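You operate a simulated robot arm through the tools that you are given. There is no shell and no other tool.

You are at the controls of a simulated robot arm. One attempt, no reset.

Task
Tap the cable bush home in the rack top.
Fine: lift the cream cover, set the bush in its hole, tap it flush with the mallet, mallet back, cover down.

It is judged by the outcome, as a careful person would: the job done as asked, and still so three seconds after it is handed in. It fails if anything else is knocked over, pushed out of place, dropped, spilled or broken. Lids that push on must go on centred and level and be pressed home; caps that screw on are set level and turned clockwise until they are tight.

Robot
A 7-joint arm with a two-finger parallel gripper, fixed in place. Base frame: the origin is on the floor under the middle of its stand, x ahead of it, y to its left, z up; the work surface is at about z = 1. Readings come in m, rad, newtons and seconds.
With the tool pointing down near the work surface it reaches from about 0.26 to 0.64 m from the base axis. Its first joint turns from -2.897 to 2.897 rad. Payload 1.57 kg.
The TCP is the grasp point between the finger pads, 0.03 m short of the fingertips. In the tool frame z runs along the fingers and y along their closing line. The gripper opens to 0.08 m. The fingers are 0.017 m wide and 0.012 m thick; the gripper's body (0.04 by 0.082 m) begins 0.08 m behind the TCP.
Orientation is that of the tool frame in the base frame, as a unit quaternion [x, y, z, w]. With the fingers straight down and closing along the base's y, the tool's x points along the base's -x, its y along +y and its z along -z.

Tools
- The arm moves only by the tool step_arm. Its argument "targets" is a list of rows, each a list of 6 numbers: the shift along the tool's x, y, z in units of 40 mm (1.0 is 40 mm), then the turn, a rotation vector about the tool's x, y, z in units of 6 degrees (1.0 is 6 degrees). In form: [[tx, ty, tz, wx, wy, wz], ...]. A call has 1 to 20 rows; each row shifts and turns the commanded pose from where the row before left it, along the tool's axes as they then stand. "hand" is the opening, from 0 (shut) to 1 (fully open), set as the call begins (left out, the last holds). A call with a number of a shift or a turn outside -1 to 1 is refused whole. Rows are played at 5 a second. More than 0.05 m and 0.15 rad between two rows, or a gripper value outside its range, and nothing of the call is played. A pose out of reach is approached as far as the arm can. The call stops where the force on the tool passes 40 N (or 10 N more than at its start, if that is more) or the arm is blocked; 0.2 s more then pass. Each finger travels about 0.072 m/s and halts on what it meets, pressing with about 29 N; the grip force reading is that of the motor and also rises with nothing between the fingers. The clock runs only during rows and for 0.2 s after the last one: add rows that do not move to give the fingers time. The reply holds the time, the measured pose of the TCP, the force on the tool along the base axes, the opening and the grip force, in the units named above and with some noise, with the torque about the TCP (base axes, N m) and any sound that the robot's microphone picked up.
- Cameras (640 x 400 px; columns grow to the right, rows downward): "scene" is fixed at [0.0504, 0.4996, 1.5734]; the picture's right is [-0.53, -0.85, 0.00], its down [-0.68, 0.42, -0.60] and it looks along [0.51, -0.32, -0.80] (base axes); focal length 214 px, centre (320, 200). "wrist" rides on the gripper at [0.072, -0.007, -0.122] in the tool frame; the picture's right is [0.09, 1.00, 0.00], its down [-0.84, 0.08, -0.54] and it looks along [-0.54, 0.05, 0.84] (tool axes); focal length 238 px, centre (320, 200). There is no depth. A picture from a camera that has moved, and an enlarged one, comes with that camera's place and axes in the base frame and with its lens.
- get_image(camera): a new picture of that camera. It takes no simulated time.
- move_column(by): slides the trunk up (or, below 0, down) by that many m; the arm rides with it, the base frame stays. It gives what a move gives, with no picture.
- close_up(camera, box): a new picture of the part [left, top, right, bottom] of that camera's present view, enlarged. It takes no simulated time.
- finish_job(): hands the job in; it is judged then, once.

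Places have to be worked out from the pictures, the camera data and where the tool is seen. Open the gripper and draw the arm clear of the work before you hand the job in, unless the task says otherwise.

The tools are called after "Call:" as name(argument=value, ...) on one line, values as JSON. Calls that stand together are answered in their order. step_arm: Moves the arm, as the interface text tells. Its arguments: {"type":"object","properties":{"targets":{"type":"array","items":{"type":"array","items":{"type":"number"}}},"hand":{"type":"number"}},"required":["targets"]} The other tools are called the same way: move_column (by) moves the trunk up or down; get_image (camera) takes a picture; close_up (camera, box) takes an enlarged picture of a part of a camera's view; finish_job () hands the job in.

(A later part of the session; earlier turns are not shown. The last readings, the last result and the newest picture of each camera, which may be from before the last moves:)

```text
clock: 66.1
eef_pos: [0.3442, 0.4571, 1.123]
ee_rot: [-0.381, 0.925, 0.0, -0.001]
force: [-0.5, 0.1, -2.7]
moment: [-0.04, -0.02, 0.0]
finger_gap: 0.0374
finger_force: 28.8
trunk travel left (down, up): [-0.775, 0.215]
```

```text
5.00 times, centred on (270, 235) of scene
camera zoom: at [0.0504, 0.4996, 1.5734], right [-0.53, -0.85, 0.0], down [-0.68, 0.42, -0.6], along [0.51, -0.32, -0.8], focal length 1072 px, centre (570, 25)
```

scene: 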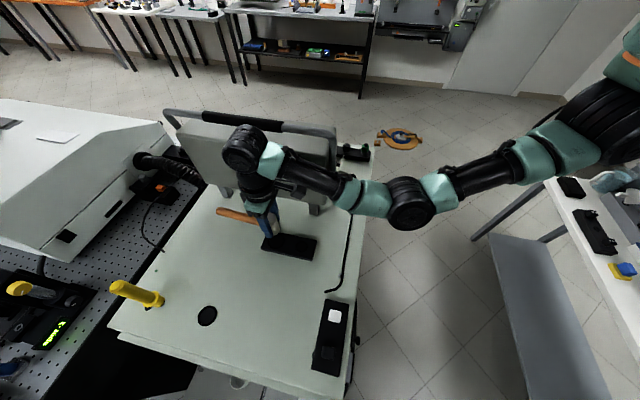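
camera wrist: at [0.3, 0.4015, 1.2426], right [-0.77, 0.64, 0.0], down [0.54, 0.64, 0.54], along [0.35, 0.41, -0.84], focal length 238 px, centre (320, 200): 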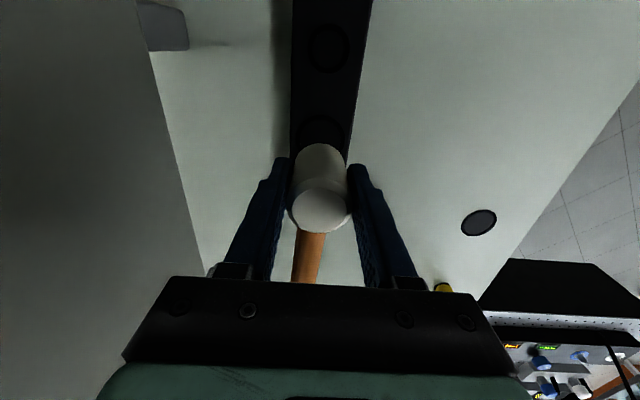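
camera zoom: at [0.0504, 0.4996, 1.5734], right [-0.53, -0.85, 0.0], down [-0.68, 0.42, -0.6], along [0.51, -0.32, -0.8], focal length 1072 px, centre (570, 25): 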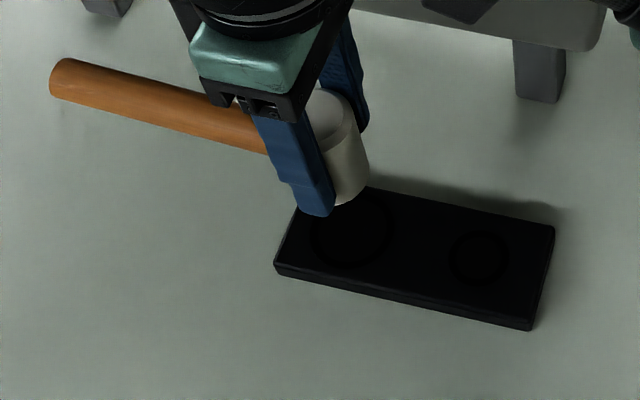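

The mallet is up and steady. I'll raise it, draw back clear of the instrument, and yaw 90° so the handle points away from both the instrument and the open lid.

Call:
step_arm(targets=[[0, 0, -0.9, 0, 0, 0], [0, 0, -0.9, 0, 0, 0], [0, 0, -0.9, 0, 0, 0], [0, 0, -0.9, 0, 0, 0], [0, 0, -0.9, 0, 0, 0], [0, 0, -0.5, 0, 0, 0], [0.8, 0, 0, 0, 0, 0], [0.95, 0, 0, 0, 0, 0], [0.95, 0, 0, 0, 0, 0], [0.95, 0, 0, 0, 0, 0], [0.95, 0, 0, 0, 0, 0], [0.95, 0, 0, 0, 0, 0], [0.8, 0, 0, 0, 0, 0], [0, 0, 0, 0, 0, 0]])

Call:
step_arm(targets=[[0, 0, 0, 0, 0, -1], [0, 0, 0, 0, 0, -1], [0, 0, 0, 0, 0, -1], [0, 0, 0, 0, 0, -1], [0, 0, 0, 0, 0, -1], [0, 0, 0, 0, 0, -1], [0, 0, 0, 0, 0, -1], [0, 0, 0, 0, 0, -1], [0, 0, 0, 0, 0, -1], [0, 0, 0, 0, 0, -1], [0, 0, 0, 0, 0, -1], [0, 0, 0, 0, 0, -1], [0, 0, 0, 0, 0, -1], [0, 0, 0, 0, 0, -1], [0, 0, 0, 0, 0, -1], [0, 0, 0, 0, 0, 0]])

Call:
get_image(camera="scene")

Call:
get_image(camera="wrist")

```text
clock: 69.1
eef_pos: [0.1669, 0.2789, 1.3221]
ee_rot: [-0.381, 0.924, -0.001, 0.0]
force: [-0.1, 0.2, -1.8]
moment: [-0.04, 0.05, -0.02]
finger_gap: 0.0374
finger_force: 29.0
trunk travel left (down, up): [-0.775, 0.215]
```

```text
clock: 72.5
eef_pos: [0.1641, 0.2787, 1.3232]
ee_rot: [0.924, -0.384, 0.0, 0.001]
force: [-0.1, -0.6, -3.9]
moment: [-0.03, -0.02, -0.01]
finger_gap: 0.0373
finger_force: 28.5
trunk travel left (down, up): [-0.775, 0.215]
```

```text
taken
```

scene: 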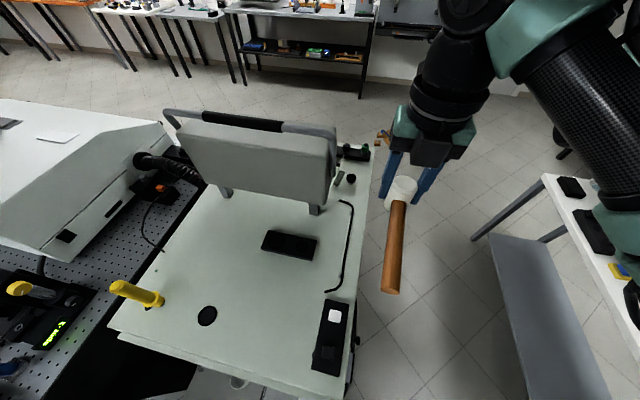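

```text
taken
camera wrist: at [0.2221, 0.2319, 1.4427], right [-0.64, -0.77, 0.0], down [-0.64, 0.54, 0.54], along [-0.42, 0.35, -0.84], focal length 238 px, centre (320, 200)
```

wrist: 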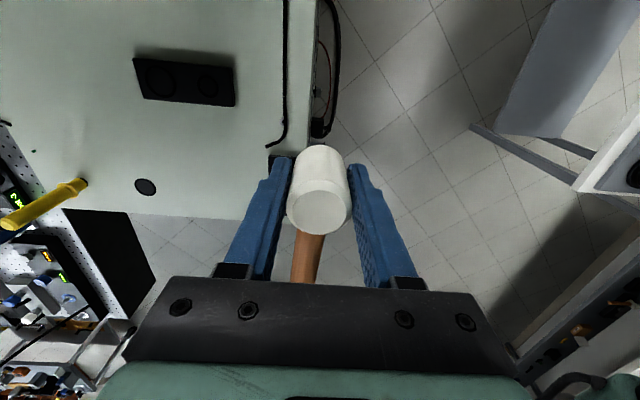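

The handle now points along the rack front, away from the instrument. I'll traverse to the hole and descend to z 1.13.

Call:
step_arm(targets=[[0.909, 0, 0, 0, 0, 0], [0.909, 0, 0, 0, 0, 0], [0.909, 0, 0, 0, 0, 0], [0.909, 0, 0, 0, 0, 0], [0.909, 0, 0, 0, 0, 0], [0.909, 0, 0, 0, 0, 0], [0.909, 0, 0, 0, 0, 0], [0.909, 0, 0, 0, 0, 0], [0, -0.717, 0, 0, 0, 0], [0, -0.717, 0, 0, 0, 0], [0, -0.717, 0, 0, 0, 0], [0, 0, 0, 0, 0, 0]])

Call:
get_image(camera="scene")

Call:
get_image(camera="wrist")

```text
clock: 75.1
eef_pos: [0.4324, 0.1316, 1.3222]
ee_rot: [0.924, -0.384, -0.001, -0.001]
force: [0.7, -0.3, -2.0]
moment: [-0.01, -0.04, 0.0]
finger_gap: 0.0372
finger_force: 29.1
trunk travel left (down, up): [-0.775, 0.215]
```

```text
taken
```

scene: 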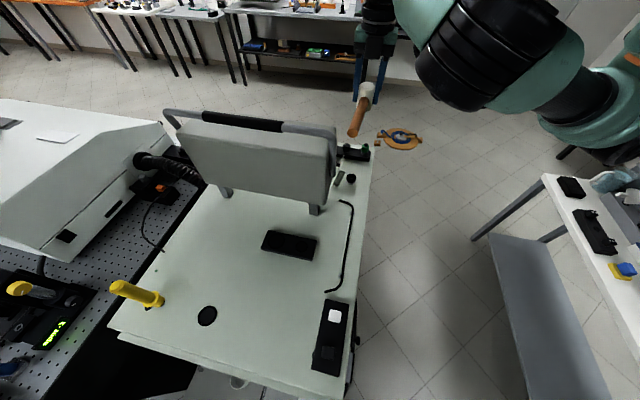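

```text
taken
camera wrist: at [0.4882, 0.085, 1.4426], right [-0.64, -0.77, 0.0], down [-0.64, 0.54, 0.54], along [-0.42, 0.35, -0.84], focal length 238 px, centre (320, 200)
```

wrist: 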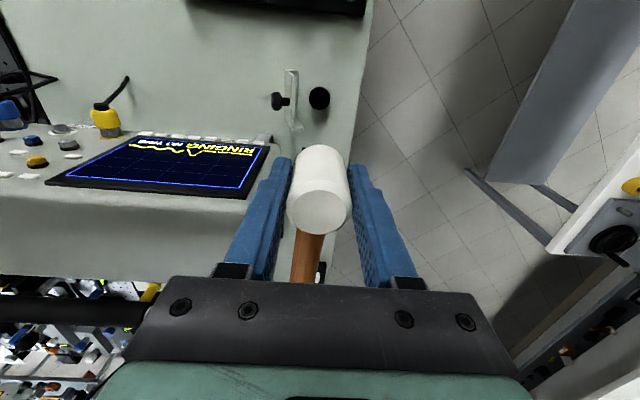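

The bush is right below the mallet in the wrist view. I'll descend to about z 1.12 and check the alignment.

Call:
step_arm(targets=[[0, 0, 0.9, 0, 0, 0], [0, 0, 0.9, 0, 0, 0], [0, 0, 0.9, 0, 0, 0], [0, 0, 0.9, 0, 0, 0], [0, 0, 0.9, 0, 0, 0], [0, 0, 0.5, 0, 0, 0], [0, 0, 0, 0, 0, 0]])

Call:
close_up(camera="scene", box=[310, 130, 390, 200])

Call:
get_image(camera="wrist")

Call:
close_up(camera="wrist", box=[260, 90, 380, 240])

```text
clock: 76.7
eef_pos: [0.4319, 0.132, 1.1221]
ee_rot: [0.923, -0.385, -0.001, 0.0]
force: [-0.2, 0.3, -3.2]
moment: [-0.03, -0.04, 0.01]
finger_gap: 0.0372
finger_force: 28.8
trunk travel left (down, up): [-0.775, 0.215]
```

```text
5.71 times, centred on (350, 165) of scene
camera zoom: at [0.0504, 0.4996, 1.5734], right [-0.53, -0.85, 0.0], down [-0.68, 0.42, -0.6], along [0.51, -0.32, -0.8], focal length 1226 px, centre (149, 400)
```

zoom: 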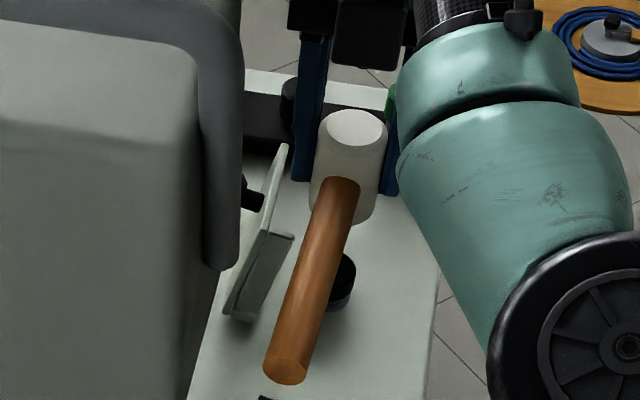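

```text
taken
camera wrist: at [0.4882, 0.0852, 1.2416], right [-0.64, -0.77, 0.0], down [-0.64, 0.54, 0.54], along [-0.42, 0.35, -0.84], focal length 238 px, centre (320, 200)
```

wrist: 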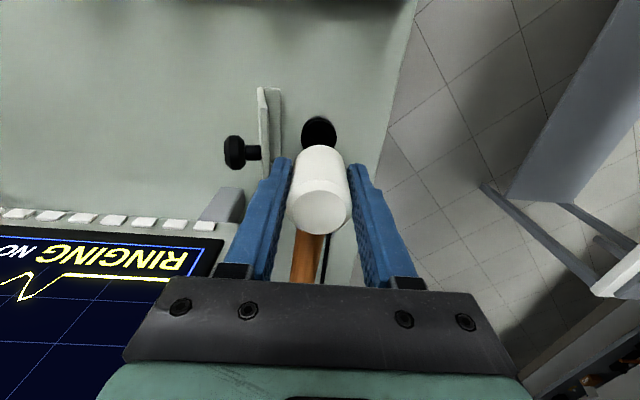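

```text
2.67 times, centred on (320, 165) of wrist
camera zoom: at [0.4882, 0.0852, 1.2416], right [-0.64, -0.77, 0.0], down [-0.64, 0.54, 0.54], along [-0.42, 0.35, -0.84], focal length 636 px, centre (320, 293)
```

zoom: 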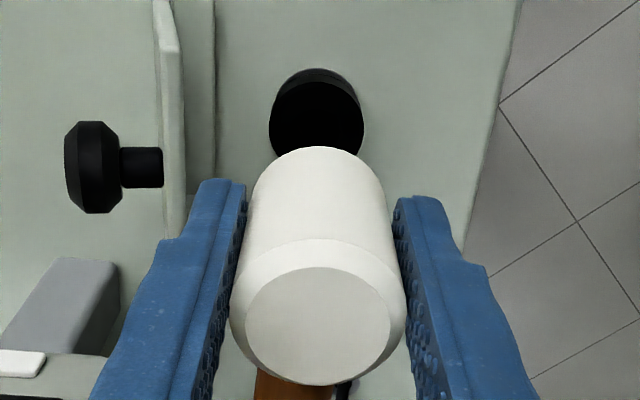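

The mallet head is centred over the bush to within a millimetre or two and the fingers clear the lid. I'll lower until the head first touches it.

Call:
step_arm(targets=[[0, 0, 0.6, 0, 0, 0], [0, 0, 0.5, 0, 0, 0], [0, 0, 0, 0, 0, 0]])

Call:
close_up(camera="scene", box=[320, 140, 384, 200])

Call:
close_up(camera="wrist", box=[260, 110, 380, 240])

```text
clock: 77.5
eef_pos: [0.4312, 0.1337, 1.0769]
ee_rot: [0.923, -0.385, -0.001, 0.001]
force: [0.2, 0.2, -3.0]
moment: [-0.04, -0.01, -0.01]
finger_gap: 0.0373
finger_force: 29.1
trunk travel left (down, up): [-0.775, 0.215]
```

```text
6.67 times, centred on (352, 170) of scene
camera zoom: at [0.0504, 0.4996, 1.5734], right [-0.53, -0.85, 0.0], down [-0.68, 0.42, -0.6], along [0.51, -0.32, -0.8], focal length 1430 px, centre (107, 400)
```

zoom: 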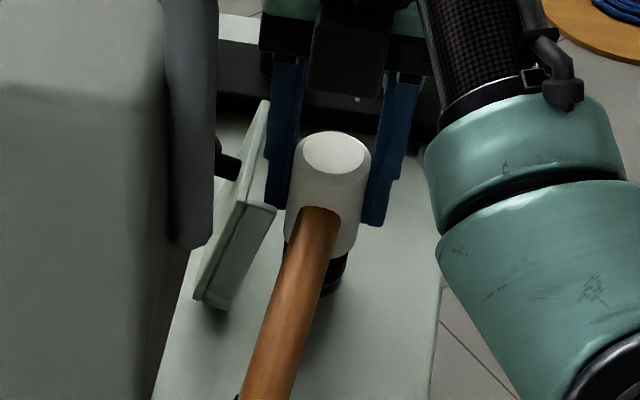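

```text
3.08 times, centred on (320, 175) of wrist
camera zoom: at [0.4884, 0.0857, 1.1978], right [-0.64, -0.77, 0.0], down [-0.64, 0.54, 0.54], along [-0.42, 0.35, -0.84], focal length 733 px, centre (320, 277)
```

zoom: 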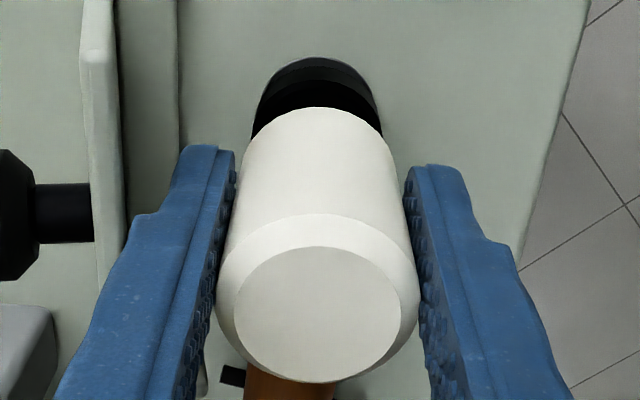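

Everything is clear. I'll creep down in 2 mm rows to find the contact.

Call:
step_arm(targets=[[0, 0, 0.06, 0, 0, 0], [0, 0, 0.06, 0, 0, 0], [0, 0, 0.06, 0, 0, 0], [0, 0, 0.06, 0, 0, 0], [0, 0, 0.06, 0, 0, 0], [0, 0, 0, 0, 0, 0]])

Call:
close_up(camera="scene", box=[320, 140, 384, 200])

```text
clock: 78.9
eef_pos: [0.4317, 0.1316, 1.0664]
ee_rot: [0.923, -0.384, 0.0, 0.001]
force: [2.4, -1.4, 5.5]
moment: [-0.02, -0.1, 0.01]
finger_gap: 0.0372
finger_force: 28.8
trunk travel left (down, up): [-0.775, 0.215]
```

```text
6.67 times, centred on (352, 170) of scene
camera zoom: at [0.0504, 0.4996, 1.5734], right [-0.53, -0.85, 0.0], down [-0.68, 0.42, -0.6], along [0.51, -0.32, -0.8], focal length 1430 px, centre (107, 400)
```

zoom: 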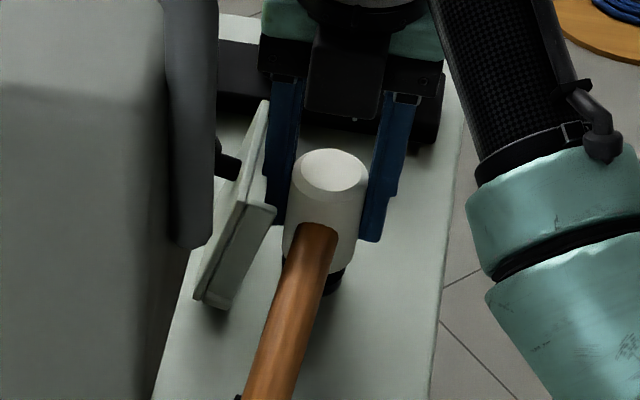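

The head has made contact (about 8 N) at TCP z 1.066. I'll back off 16 mm and bring it down as a firm tap.

Call:
step_arm(targets=[[0, 0, -0.4, 0, 0, 0], [0, 0, 0, 0, 0, 0], [0, 0, 0.45, 0, 0, 0], [0, 0, 0, 0, 0, 0]])

Call:
close_up(camera="scene", box=[320, 140, 384, 200])

```text
clock: 79.9
eef_pos: [0.4305, 0.133, 1.0646]
ee_rot: [0.923, -0.385, 0.0, 0.0]
force: [-1.7, -1.8, 13.5]
moment: [-0.03, 0.03, 0.01]
finger_gap: 0.0374
finger_force: 29.1
trunk travel left (down, up): [-0.775, 0.215]
```

```text
6.67 times, centred on (352, 170) of scene
camera zoom: at [0.0504, 0.4996, 1.5734], right [-0.53, -0.85, 0.0], down [-0.68, 0.42, -0.6], along [0.51, -0.32, -0.8], focal length 1430 px, centre (107, 400)
```

zoom: 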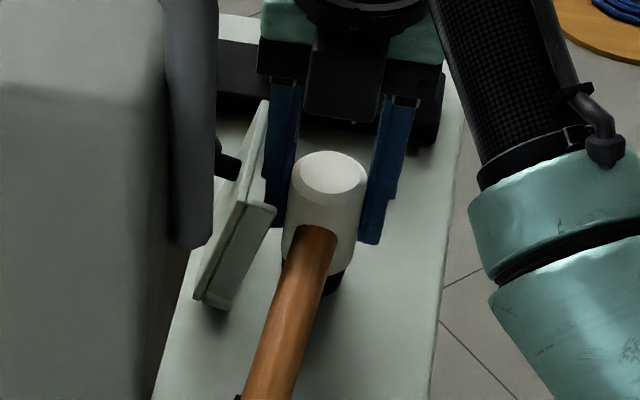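

The first tap went down slightly. I'll repeat with a deeper, faster follow-through.

Call:
step_arm(targets=[[0, 0, -0.5, 0, 0, 0], [0, 0, 0, 0, 0, 0], [0, 0, 0.6, 0, 0, 0], [0, 0, 0, 0, 0, 0]])

Call:
close_up(camera="scene", box=[320, 140, 384, 200])

```text
clock: 80.9
eef_pos: [0.4312, 0.1336, 1.062]
ee_rot: [0.923, -0.384, 0.002, -0.001]
force: [1.1, -1.8, 25.4]
moment: [0.0, -0.01, 0.02]
finger_gap: 0.0372
finger_force: 29.2
trunk travel left (down, up): [-0.775, 0.215]
```

```text
6.67 times, centred on (352, 170) of scene
camera zoom: at [0.0504, 0.4996, 1.5734], right [-0.53, -0.85, 0.0], down [-0.68, 0.42, -0.6], along [0.51, -0.32, -0.8], focal length 1430 px, centre (107, 400)
```

zoom: 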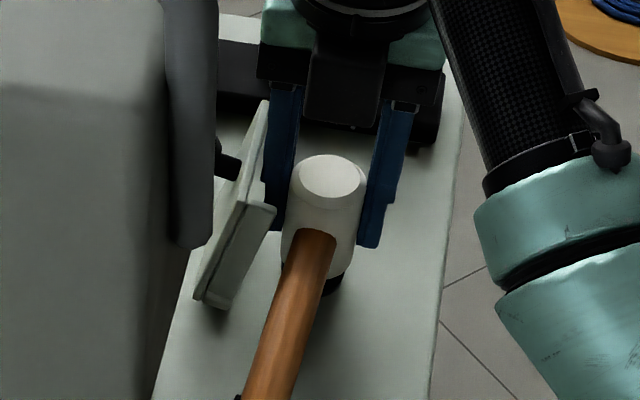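

Each tap drives it down a little (TCP contact height 1.066, then 1.0646, then 1.062). I'll keep tapping.

Call:
step_arm(targets=[[0, 0, -0.6, 0, 0, 0], [0, 0, 0, 0, 0, 0], [0, 0, 0.7, 0, 0, 0], [0, 0, 0, 0, 0, 0]])

Call:
step_arm(targets=[[0, 0, -0.6, 0, 0, 0], [0, 0, 0, 0, 0, 0], [0, 0, 0.7, 0, 0, 0], [0, 0, 0, 0, 0, 0]])

Call:
close_up(camera="scene", box=[320, 140, 384, 200])

Call:
close_up(camera="wrist", box=[260, 110, 380, 240])

```text
clock: 81.9
eef_pos: [0.4307, 0.1335, 1.0574]
ee_rot: [0.923, -0.385, 0.002, -0.001]
force: [0.8, -2.6, 20.0]
moment: [-0.09, 0.05, 0.0]
finger_gap: 0.0373
finger_force: 29.2
trunk travel left (down, up): [-0.775, 0.215]
```

```text
clock: 83.0
eef_pos: [0.4325, 0.1331, 1.0576]
ee_rot: [0.922, -0.386, 0.005, -0.002]
force: [-8.8, -5.5, 24.2]
moment: [-0.25, 0.67, 0.03]
finger_gap: 0.0372
finger_force: 28.8
trunk travel left (down, up): [-0.775, 0.215]
stopped in row 4: the force on the tool passed its limit at 46 N (the readings are from after the stop); the commanded pose is now the measured one
```

```text
6.67 times, centred on (352, 170) of scene
camera zoom: at [0.0504, 0.4996, 1.5734], right [-0.53, -0.85, 0.0], down [-0.68, 0.42, -0.6], along [0.51, -0.32, -0.8], focal length 1430 px, centre (107, 400)
```

zoom: 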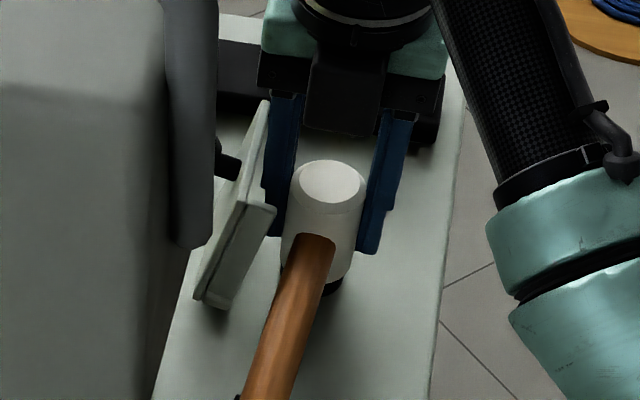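

```text
3.08 times, centred on (320, 175) of wrist
camera zoom: at [0.4862, 0.0854, 1.1783], right [-0.64, -0.76, -0.01], down [-0.65, 0.54, 0.54], along [-0.41, 0.35, -0.84], focal length 733 px, centre (320, 277)
```

zoom: 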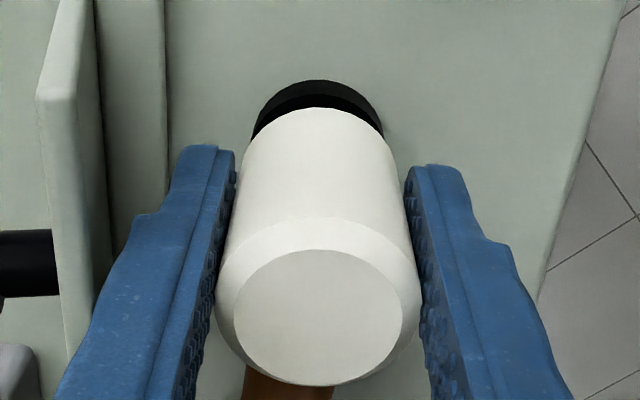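

The last two taps ended at the same height (1.0575) against a hard stop, so it may be seated. I'll lift the mallet and look at the bush.

Call:
step_arm(targets=[[0, 0, -0.5, 0, 0, 0], [0, 0, -0.9, 0, 0, 0], [0, 0, -0.9, 0, 0, 0], [0, 0, 0, 0, 0, 0]])

Call:
close_up(camera="scene", box=[320, 150, 384, 200])

Call:
close_up(camera="wrist", box=[260, 80, 380, 230])

```text
clock: 84.0
eef_pos: [0.4331, 0.1333, 1.1476]
ee_rot: [0.923, -0.384, 0.004, -0.002]
force: [-1.6, -0.1, -2.2]
moment: [-0.01, -0.05, 0.0]
finger_gap: 0.0371
finger_force: 28.9
trunk travel left (down, up): [-0.775, 0.215]
```

```text
8.00 times, centred on (352, 175) of scene
camera zoom: at [0.0504, 0.4996, 1.5734], right [-0.53, -0.85, 0.0], down [-0.68, 0.42, -0.6], along [0.51, -0.32, -0.8], focal length 1716 px, centre (64, 400)
```

zoom: 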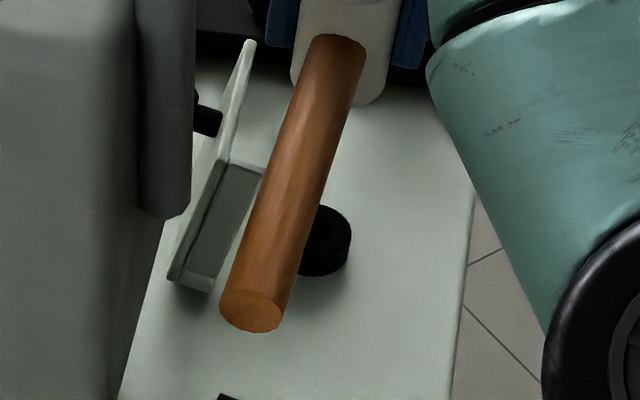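

```text
2.67 times, centred on (320, 155) of wrist
camera zoom: at [0.4872, 0.0866, 1.2675], right [-0.64, -0.77, -0.01], down [-0.65, 0.54, 0.54], along [-0.41, 0.35, -0.84], focal length 636 px, centre (320, 320)
```

zoom: 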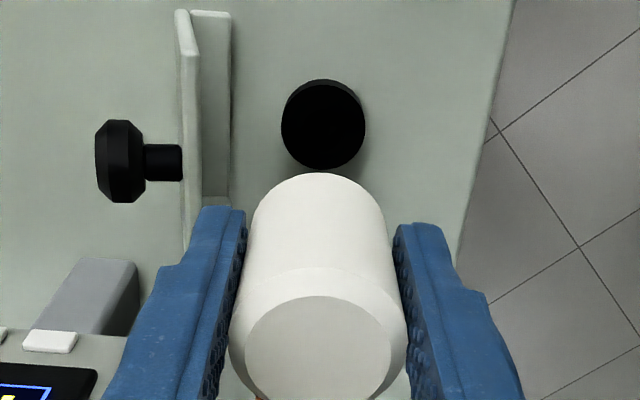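

The bush looks seated now. I'll zoom in to check for any gap under the flange and that it is level.

Call:
close_up(camera="wrist", box=[296, 100, 344, 146])

Call:
close_up(camera="scene", box=[348, 170, 368, 188])

```text
8.70 times, centred on (320, 123) of wrist
camera zoom: at [0.4872, 0.0866, 1.2675], right [-0.64, -0.77, -0.01], down [-0.65, 0.54, 0.54], along [-0.41, 0.35, -0.84], focal length 2073 px, centre (320, 870)
```

zoom: 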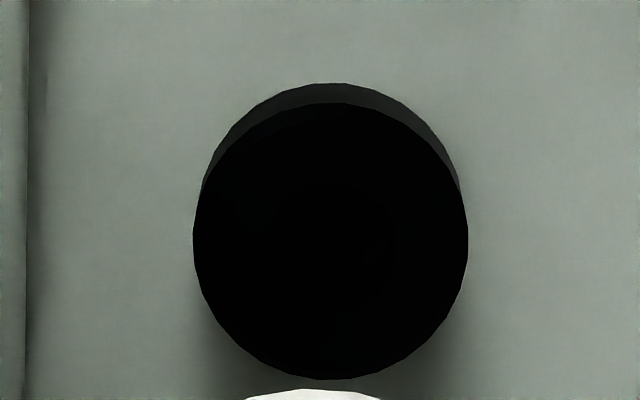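

```text
16.00 times, centred on (358, 179) of scene
camera zoom: at [0.0504, 0.4996, 1.5734], right [-0.53, -0.85, 0.0], down [-0.68, 0.42, -0.6], along [0.51, -0.32, -0.8], focal length 3432 px, centre (-288, 536)
```

zoom: 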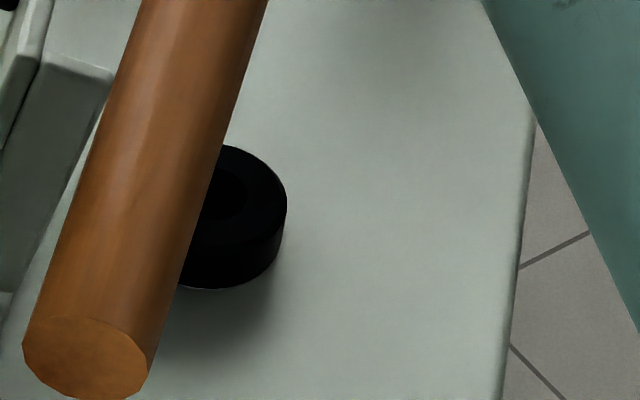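

The flange sits about 11 mm high with no gap visible under it. To be sure it is fully home, I'll give it one more firm tap and compare the stop height.

Call:
step_arm(targets=[[0, 0, 0.9, 0, 0, 0], [0, 0, 0.85, 0, 0, 0], [0, 0, 0, 0, 0, 0], [0, 0, 0.55, 0, 0, 0], [0, 0, 0, 0, 0, 0]])

```text
clock: 85.2
eef_pos: [0.4326, 0.1339, 1.0561]
ee_rot: [0.923, -0.385, 0.007, -0.004]
force: [1.0, -1.3, 28.6]
moment: [-0.06, 0.28, 0.0]
finger_gap: 0.0372
finger_force: 29.0
trunk travel left (down, up): [-0.775, 0.215]
```

It went about 1 mm lower, so I'll tap again.

Call:
step_arm(targets=[[0, 0, -0.6, 0, 0, 0], [0, 0, 0, 0, 0, 0], [0, 0, 0.7, 0, 0, 0], [0, 0, 0, 0, 0, 0]])

Call:
step_arm(targets=[[0, 0, -0.5, 0, 0, 0], [0, 0, 0, 0, 0, 0], [0, 0, 0.6, 0, 0, 0], [0, 0, 0, 0, 0, 0]])

Call:
close_up(camera="wrist", box=[260, 110, 380, 240])

Call:
close_up(camera="scene", box=[320, 150, 384, 200])

```text
clock: 86.1
eef_pos: [0.4313, 0.1325, 1.0578]
ee_rot: [0.923, -0.385, 0.007, -0.003]
force: [-6.3, -2.9, 12.7]
moment: [-0.17, 0.44, 0.0]
finger_gap: 0.0374
finger_force: 29.3
trunk travel left (down, up): [-0.775, 0.215]
stopped in row 4: the force on the tool passed its limit at 42 N (the readings are from after the stop); the commanded pose is now the measured one
```

```text
clock: 87.2
eef_pos: [0.4317, 0.1334, 1.0574]
ee_rot: [0.922, -0.387, 0.01, -0.008]
force: [-5.3, -3.3, 20.7]
moment: [-0.24, 0.54, 0.01]
finger_gap: 0.0373
finger_force: 28.7
trunk travel left (down, up): [-0.775, 0.215]
stopped in row 4: the force on the tool passed its limit at 44 N (the readings are from after the stop); the commanded pose is now the measured one
```

```text
3.08 times, centred on (320, 175) of wrist
camera zoom: at [0.4842, 0.0857, 1.1786], right [-0.64, -0.76, -0.02], down [-0.66, 0.54, 0.53], along [-0.39, 0.35, -0.85], focal length 733 px, centre (320, 277)
```

zoom: 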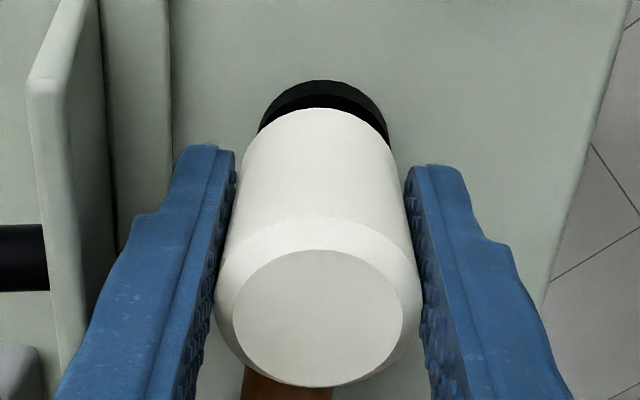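

```text
8.00 times, centred on (352, 175) of scene
camera zoom: at [0.0504, 0.4996, 1.5734], right [-0.53, -0.85, 0.0], down [-0.68, 0.42, -0.6], along [0.51, -0.32, -0.8], focal length 1716 px, centre (64, 400)
```

zoom: 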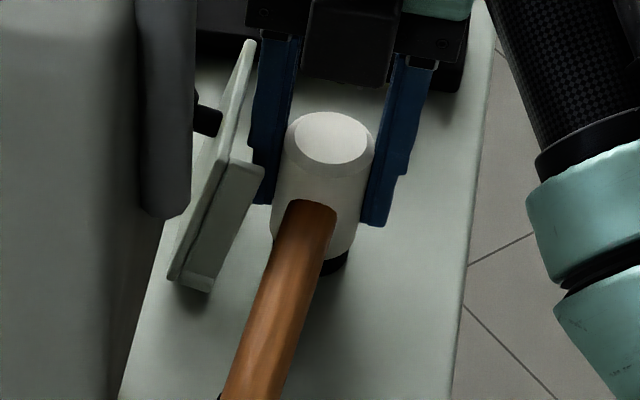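

Three taps now stop hard at the same height, so the bush is home. I'll lift the mallet and inspect it again.

Call:
step_arm(targets=[[0, 0, -0.4, 0, 0, 0], [0, 0, -0.9, 0, 0, 0], [0, 0, -0.9, 0, 0, 0], [0, 0, 0, 0, 0, 0]])

Call:
close_up(camera="wrist", box=[296, 100, 344, 146])

Call:
close_up(camera="scene", box=[342, 164, 370, 190])

```text
clock: 88.2
eef_pos: [0.4304, 0.1342, 1.1445]
ee_rot: [0.922, -0.386, 0.009, -0.007]
force: [0.5, -0.2, -2.5]
moment: [-0.05, -0.04, 0.01]
finger_gap: 0.0369
finger_force: 29.3
trunk travel left (down, up): [-0.775, 0.215]
```

```text
8.70 times, centred on (320, 123) of wrist
camera zoom: at [0.4845, 0.0867, 1.265], right [-0.64, -0.76, -0.02], down [-0.65, 0.54, 0.53], along [-0.4, 0.35, -0.85], focal length 2073 px, centre (320, 870)
```

zoom: 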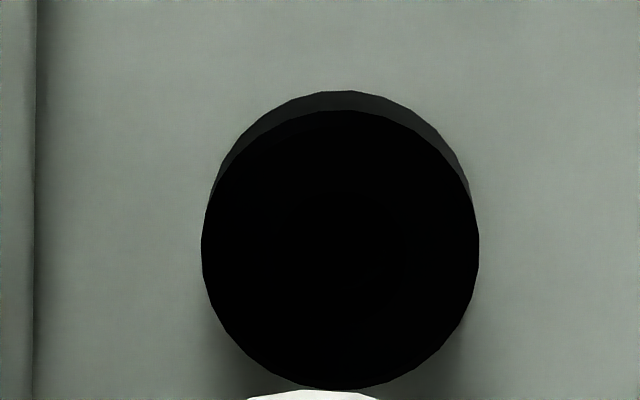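

```text
15.38 times, centred on (356, 177) of scene
camera zoom: at [0.0504, 0.4996, 1.5734], right [-0.53, -0.85, 0.0], down [-0.68, 0.42, -0.6], along [0.51, -0.32, -0.8], focal length 3300 px, centre (-234, 554)
```

zoom: 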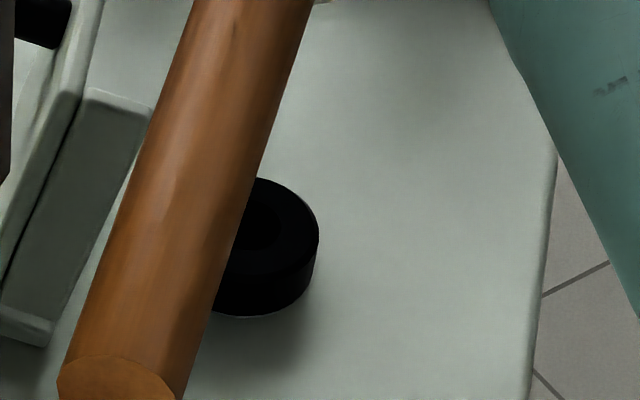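

The bush is seated level with no gap. I'll square the tool up, then carry the mallet back up and round the way it came.

Call:
step_arm(targets=[[0, 0, -0.3, -0.189, -0.108, 0], [0, 0, -0.85, 0, 0, 0], [0, 0, -0.85, 0, 0, 0], [0, 0, -0.85, 0, 0, 0], [0, 0, -0.85, 0, 0, 0], [0, 0, -0.7, 0, 0, 0], [0, 0.717, 0, 0, 0, 0], [0, 0.717, 0, 0, 0, 0], [0, 0.717, 0, 0, 0, 0], [0, 0, 0, 0, 0, 0]])

Call:
step_arm(targets=[[-0.909, 0, 0, 0, 0, 0], [-0.909, 0, 0, 0, 0, 0], [-0.909, 0, 0, 0, 0, 0], [-0.909, 0, 0, 0, 0, 0], [-0.909, 0, 0, 0, 0, 0], [-0.909, 0, 0, 0, 0, 0], [-0.909, 0, 0, 0, 0, 0], [-0.909, 0, 0, 0, 0, 0], [0, 0, 0, 0, 0, 0]])

Call:
step_arm(targets=[[0, 0, 0, 0, 0, 1], [0, 0, 0, 0, 0, 1], [0, 0, 0, 0, 0, 1], [0, 0, 0, 0, 0, 1], [0, 0, 0, 0, 0, 1], [0, 0, 0, 0, 0, 1], [0, 0, 0, 0, 0, 1], [0, 0, 0, 0, 0, 1], [0, 0, 0, 0, 0, 1], [0, 0, 0, 0, 0, 1], [0, 0, 0, 0, 0, 1], [0, 0, 0, 0, 0, 1], [0, 0, 0, 0, 0, 1], [0, 0, 0, 0, 0, 1], [0, 0, 0, 0, 0, 1], [0, 0, 0, 0, 0, 0]])

Call:
get_image(camera="wrist")

Call:
get_image(camera="scene")

```text
clock: 90.4
eef_pos: [0.3681, 0.0617, 1.3068]
ee_rot: [0.917, -0.396, 0.009, 0.048]
force: [-0.4, -0.3, -2.9]
moment: [-0.07, -0.04, 0.02]
finger_gap: 0.0374
finger_force: 28.9
trunk travel left (down, up): [-0.775, 0.215]
```

```text
clock: 92.4
eef_pos: [0.166, 0.2812, 1.3183]
ee_rot: [0.923, -0.386, 0.001, 0.001]
force: [-1.1, 0.3, -2.8]
moment: [-0.03, 0.0, 0.01]
finger_gap: 0.0372
finger_force: 29.2
trunk travel left (down, up): [-0.775, 0.215]
```

```text
clock: 95.8
eef_pos: [0.1646, 0.2802, 1.3184]
ee_rot: [-0.378, 0.926, -0.001, 0.001]
force: [0.2, 0.0, -2.6]
moment: [-0.04, 0.05, 0.01]
finger_gap: 0.0371
finger_force: 29.5
trunk travel left (down, up): [-0.775, 0.215]
```

```text
taken
camera wrist: at [0.119, 0.2253, 1.4386], right [-0.76, 0.65, 0.0], down [0.54, 0.64, 0.54], along [0.35, 0.41, -0.84], focal length 238 px, centre (320, 200)
```

wrist: 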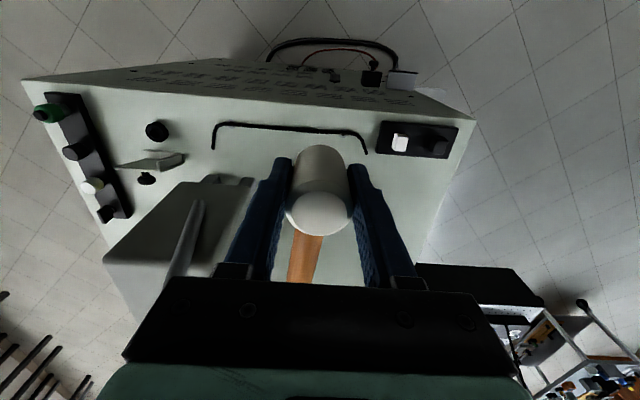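

```text
taken
```

scene: 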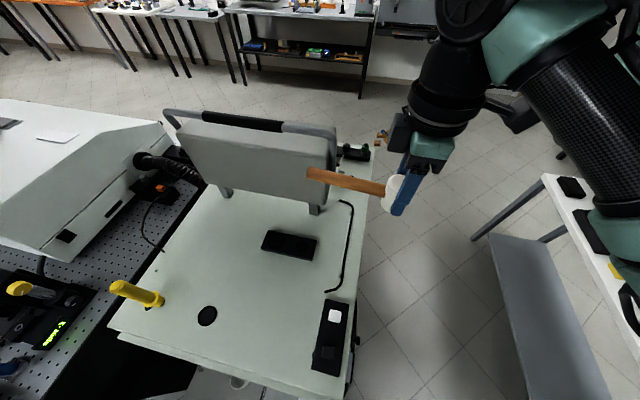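

The mallet is steady and the view is clear. I'll move forward over the tray and descend to just above the socket.

Call:
step_arm(targets=[[0, -0.04, 0, 0, 0, -0.07], [-0.903, 0, 0, 0, 0, 0], [-0.903, 0, 0, 0, 0, 0], [-0.903, 0, 0, 0, 0, 0], [-0.903, 0, 0, 0, 0, 0], [-0.903, 0, 0, 0, 0, 0], [-0.903, 0, 0, 0, 0, 0], [-0.903, 0, 0, 0, 0, 0], [0, 0, 0.9, 0, 0, 0], [0, 0, 0.9, 0, 0, 0], [0, 0, 0.9, 0, 0, 0], [0, 0, 0.9, 0, 0, 0], [0, 0, 0.9, 0, 0, 0], [0, 0, 0.9, 0, 0, 0], [0, 0, 0, 0, 0, 0]])

Call:
get_image(camera="wrist")

Call:
close_up(camera="wrist", box=[260, 90, 380, 240])

Call:
close_up(camera="scene", box=[230, 205, 320, 270])

```text
clock: 99.0
eef_pos: [0.3455, 0.4587, 1.1018]
ee_rot: [-0.382, 0.924, 0.0, 0.001]
force: [0.2, 1.0, -2.4]
moment: [0.04, 0.01, 0.03]
finger_gap: 0.0371
finger_force: 28.6
trunk travel left (down, up): [-0.775, 0.215]
```

```text
taken
camera wrist: at [0.2991, 0.4028, 1.2224], right [-0.77, 0.64, 0.0], down [0.54, 0.65, 0.54], along [0.35, 0.42, -0.84], focal length 238 px, centre (320, 200)
```

wrist: 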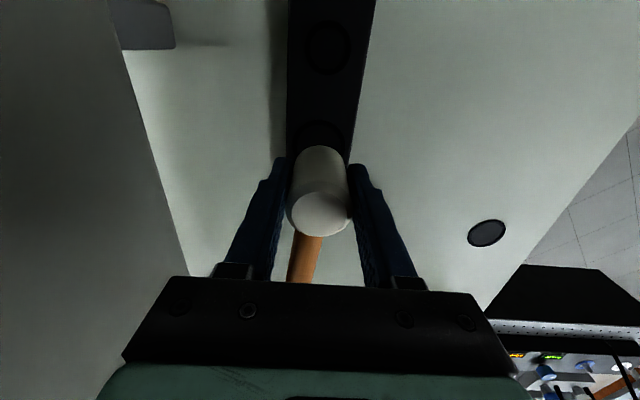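

```text
2.67 times, centred on (320, 165) of wrist
camera zoom: at [0.2991, 0.4028, 1.2224], right [-0.77, 0.64, 0.0], down [0.54, 0.65, 0.54], along [0.35, 0.42, -0.84], focal length 636 px, centre (320, 293)
```

zoom: 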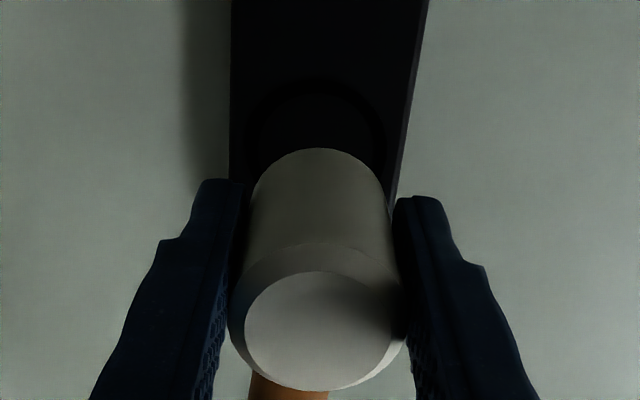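

```text
6.15 times, centred on (275, 238) of scene
camera zoom: at [0.0504, 0.4996, 1.5734], right [-0.53, -0.85, 0.0], down [-0.68, 0.42, -0.6], along [0.51, -0.32, -0.8], focal length 1320 px, centre (597, -31)
```

zoom: 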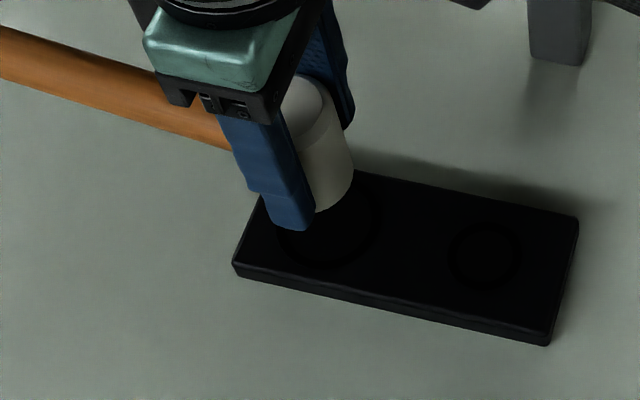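

The head and socket line up within about 1 mm. I'll lower the mallet into the socket, slowly at the end.

Call:
step_arm(targets=[[0, 0, 0.5, 0, 0, 0], [0, 0, 0.4, 0, 0, 0], [0, 0, 0.1, 0, 0, 0], [0, 0, 0.1, 0, 0, 0], [0, 0, 0.08, 0, 0, 0], [0, 0, 0, 0, 0, 0]])

Call:
close_up(camera="scene", box=[230, 205, 320, 270])

Call:
close_up(camera="wrist", box=[260, 110, 380, 240])

```text
clock: 100.4
eef_pos: [0.345, 0.4586, 1.0536]
ee_rot: [-0.383, 0.924, -0.001, -0.001]
force: [0.0, -1.3, -3.5]
moment: [0.33, 0.11, -0.56]
finger_gap: 0.0367
finger_force: 29.1
trunk travel left (down, up): [-0.775, 0.215]
```

```text
6.15 times, centred on (275, 238) of scene
camera zoom: at [0.0504, 0.4996, 1.5734], right [-0.53, -0.85, 0.0], down [-0.68, 0.42, -0.6], along [0.51, -0.32, -0.8], focal length 1320 px, centre (597, -31)
```

zoom: 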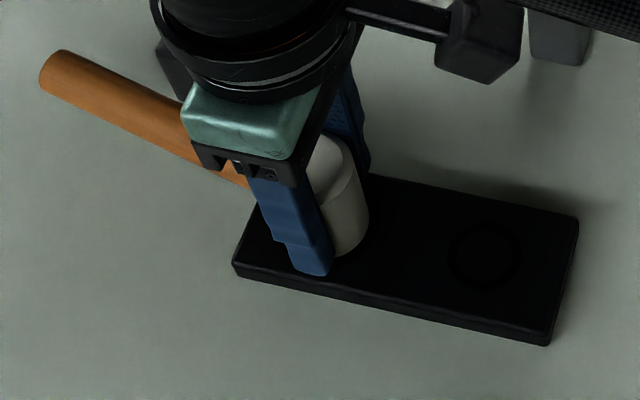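

```text
3.08 times, centred on (320, 175) of wrist
camera zoom: at [0.2997, 0.4022, 1.1749], right [-0.77, 0.64, 0.0], down [0.54, 0.65, 0.54], along [0.35, 0.42, -0.84], focal length 733 px, centre (320, 277)
```

zoom: 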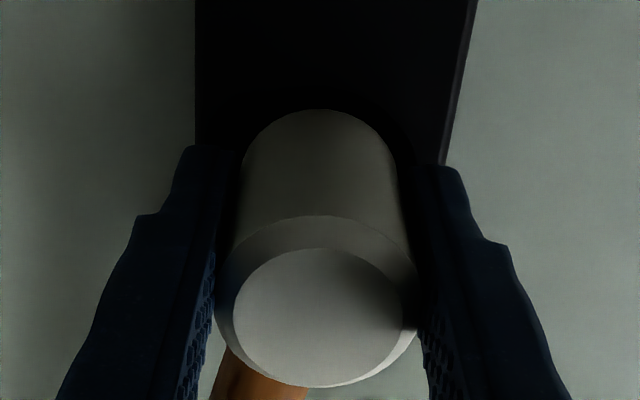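

The mallet is nearly down, but its handle has swung about 12° relative to the gripper and there is some twist torque. I'll look closely before doing anything else.

Call:
get_image(camera="scene")

Call:
close_up(camera="scene", box=[210, 190, 330, 270])

Call:
get_image(camera="wrist")

Call:
close_up(camera="scene", box=[260, 225, 300, 260])

```text
taken
```

scene: 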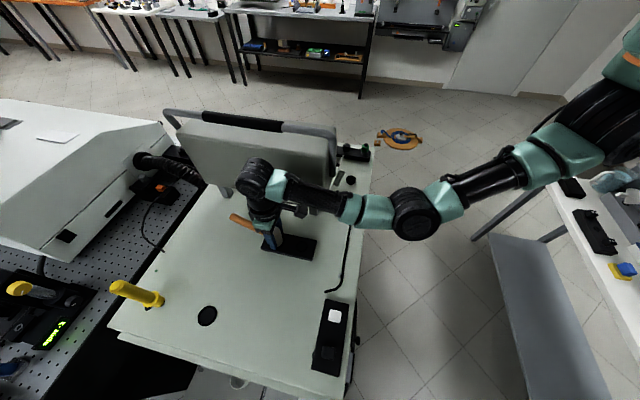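

```text
5.00 times, centred on (270, 230) of scene
camera zoom: at [0.0504, 0.4996, 1.5734], right [-0.53, -0.85, 0.0], down [-0.68, 0.42, -0.6], along [0.51, -0.32, -0.8], focal length 1072 px, centre (570, 50)
```

zoom: 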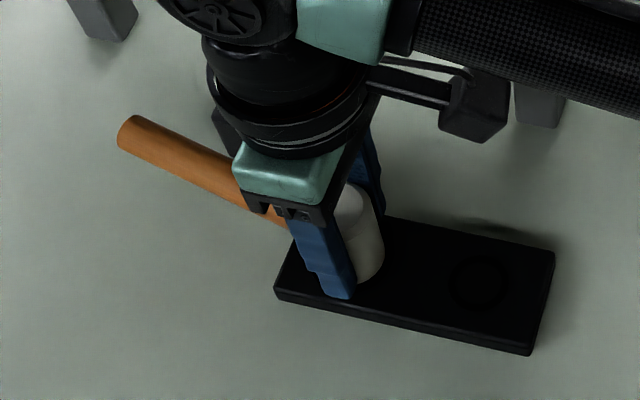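

```text
taken
camera wrist: at [0.2997, 0.4022, 1.1749], right [-0.77, 0.64, 0.0], down [0.54, 0.65, 0.54], along [0.35, 0.42, -0.84], focal length 238 px, centre (320, 200)
```

wrist: 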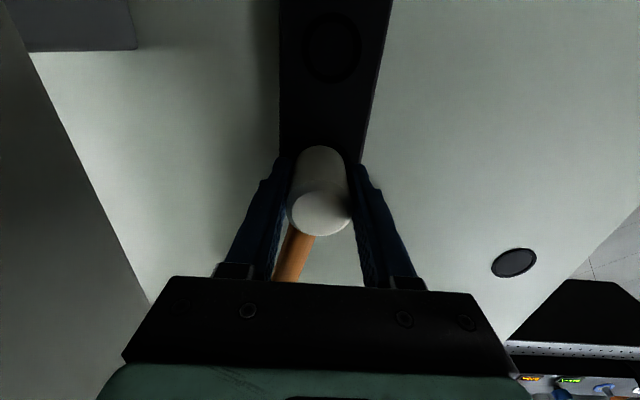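

```text
11.43 times, centred on (280, 242) of scene
camera zoom: at [0.0504, 0.4996, 1.5734], right [-0.53, -0.85, 0.0], down [-0.68, 0.42, -0.6], along [0.51, -0.32, -0.8], focal length 2451 px, centre (777, -286)
```

zoom: 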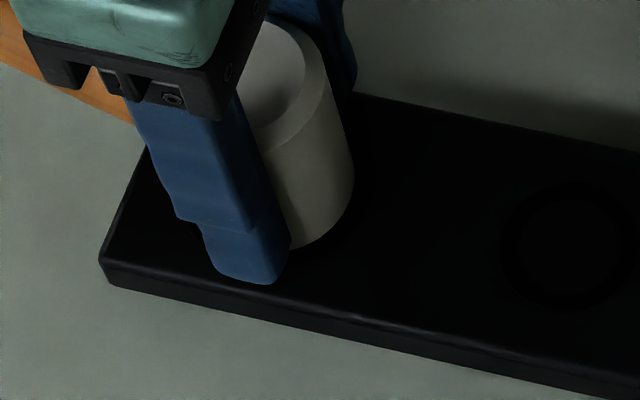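

Nothing seems to touch the handle, so I'll take a steady reading before deciding how to finish seating it.

Call:
step_arm(targets=[[0, 0, 0, 0, 0, 0], [0, 0, 0, 0, 0, 0]])

```text
clock: 101.0
eef_pos: [0.3456, 0.4585, 1.0541]
ee_rot: [-0.383, 0.924, -0.001, -0.001]
force: [0.5, -0.3, -1.8]
moment: [0.15, 0.09, -1.18]
finger_gap: 0.0364
finger_force: 29.2
trunk travel left (down, up): [-0.775, 0.215]
```

The twist is growing with almost no net force. I'll check whether the handle is still turning.

Call:
get_image(camera="wrist")

Call:
close_up(camera="scene", box=[210, 190, 330, 270])

Call:
close_up(camera="wrist", box=[250, 130, 390, 290])

```text
taken
camera wrist: at [0.2999, 0.4025, 1.1749], right [-0.77, 0.64, 0.0], down [0.54, 0.65, 0.54], along [0.35, 0.42, -0.84], focal length 238 px, centre (320, 200)
```

wrist: 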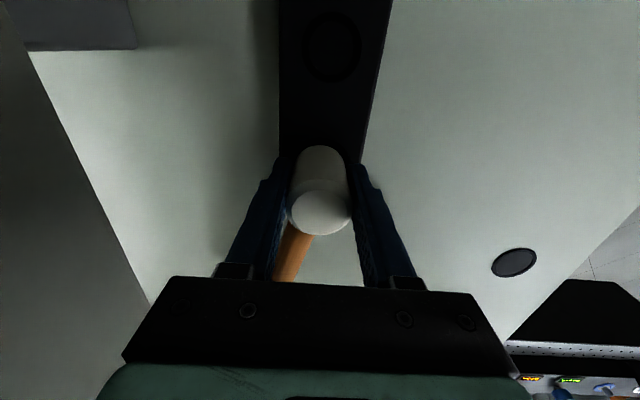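

```text
5.00 times, centred on (270, 230) of scene
camera zoom: at [0.0504, 0.4996, 1.5734], right [-0.53, -0.85, 0.0], down [-0.68, 0.42, -0.6], along [0.51, -0.32, -0.8], focal length 1072 px, centre (570, 50)
```

zoom: 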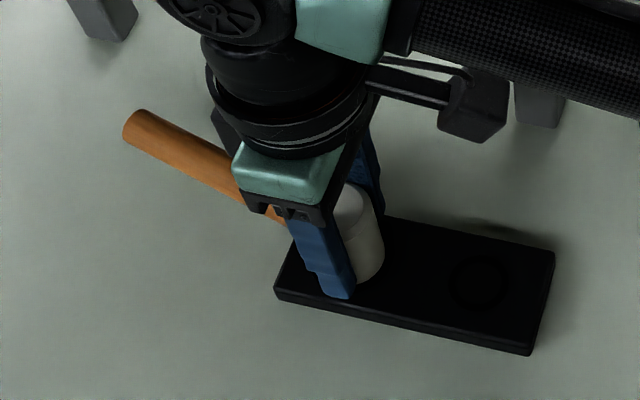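

```text
2.50 times, centred on (320, 210) of wrist
camera zoom: at [0.2999, 0.4025, 1.1749], right [-0.77, 0.64, 0.0], down [0.54, 0.65, 0.54], along [0.35, 0.42, -0.84], focal length 596 px, centre (320, 175)
```

zoom: 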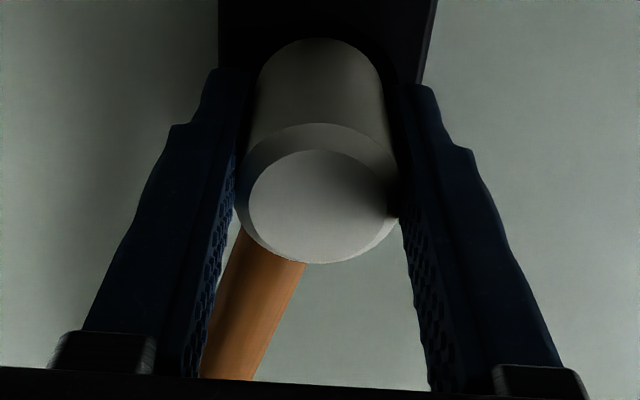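

The handle is slowly creeping round while the head edge is in the socket mouth. I'll lift 14 mm to unload it and check the readings and position.

Call:
step_arm(targets=[[0, 0, -0.15, 0, 0, 0], [0, 0, -0.2, 0, 0, 0], [0, 0, 0, 0, 0, 0]])

Call:
close_up(camera="wrist", box=[250, 100, 390, 290])

Call:
close_up(camera="scene", box=[210, 190, 330, 270])

Call:
close_up(camera="scene", box=[262, 225, 302, 260])

```text
clock: 101.8
eef_pos: [0.345, 0.4579, 1.068]
ee_rot: [-0.384, 0.923, -0.002, 0.0]
force: [0.1, 0.8, -2.0]
moment: [-0.03, 0.02, 0.03]
finger_gap: 0.0365
finger_force: 29.2
trunk travel left (down, up): [-0.775, 0.215]
```

```text
2.11 times, centred on (320, 195) of wrist
camera zoom: at [0.299, 0.4022, 1.1891], right [-0.77, 0.64, 0.0], down [0.54, 0.65, 0.54], along [0.35, 0.42, -0.84], focal length 502 px, centre (320, 210)
```

zoom: 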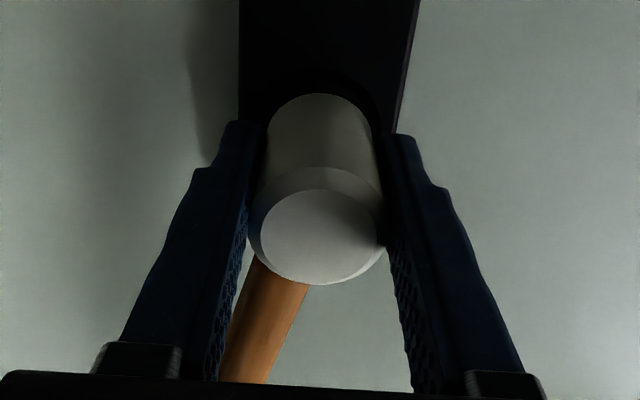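

```text
5.00 times, centred on (270, 230) of scene
camera zoom: at [0.0504, 0.4996, 1.5734], right [-0.53, -0.85, 0.0], down [-0.68, 0.42, -0.6], along [0.51, -0.32, -0.8], focal length 1072 px, centre (570, 50)
```

zoom: 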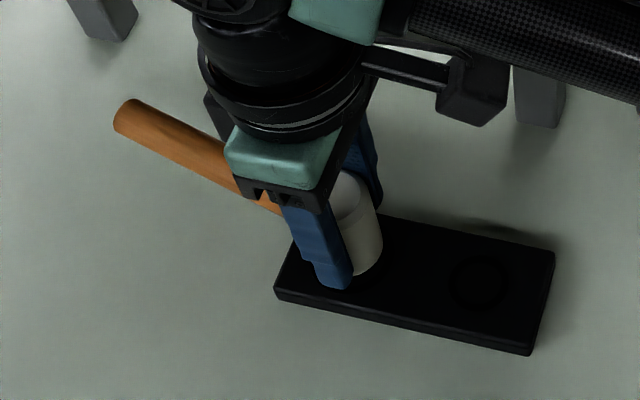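

```text
11.43 times, centred on (282, 242) of scene
camera zoom: at [0.0504, 0.4996, 1.5734], right [-0.53, -0.85, 0.0], down [-0.68, 0.42, -0.6], along [0.51, -0.32, -0.8], focal length 2451 px, centre (754, -286)
```

zoom: 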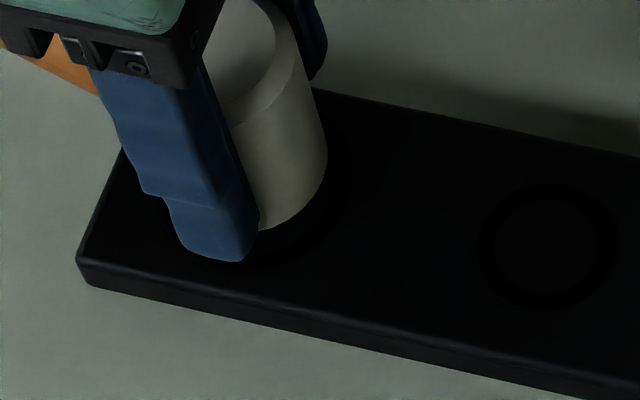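

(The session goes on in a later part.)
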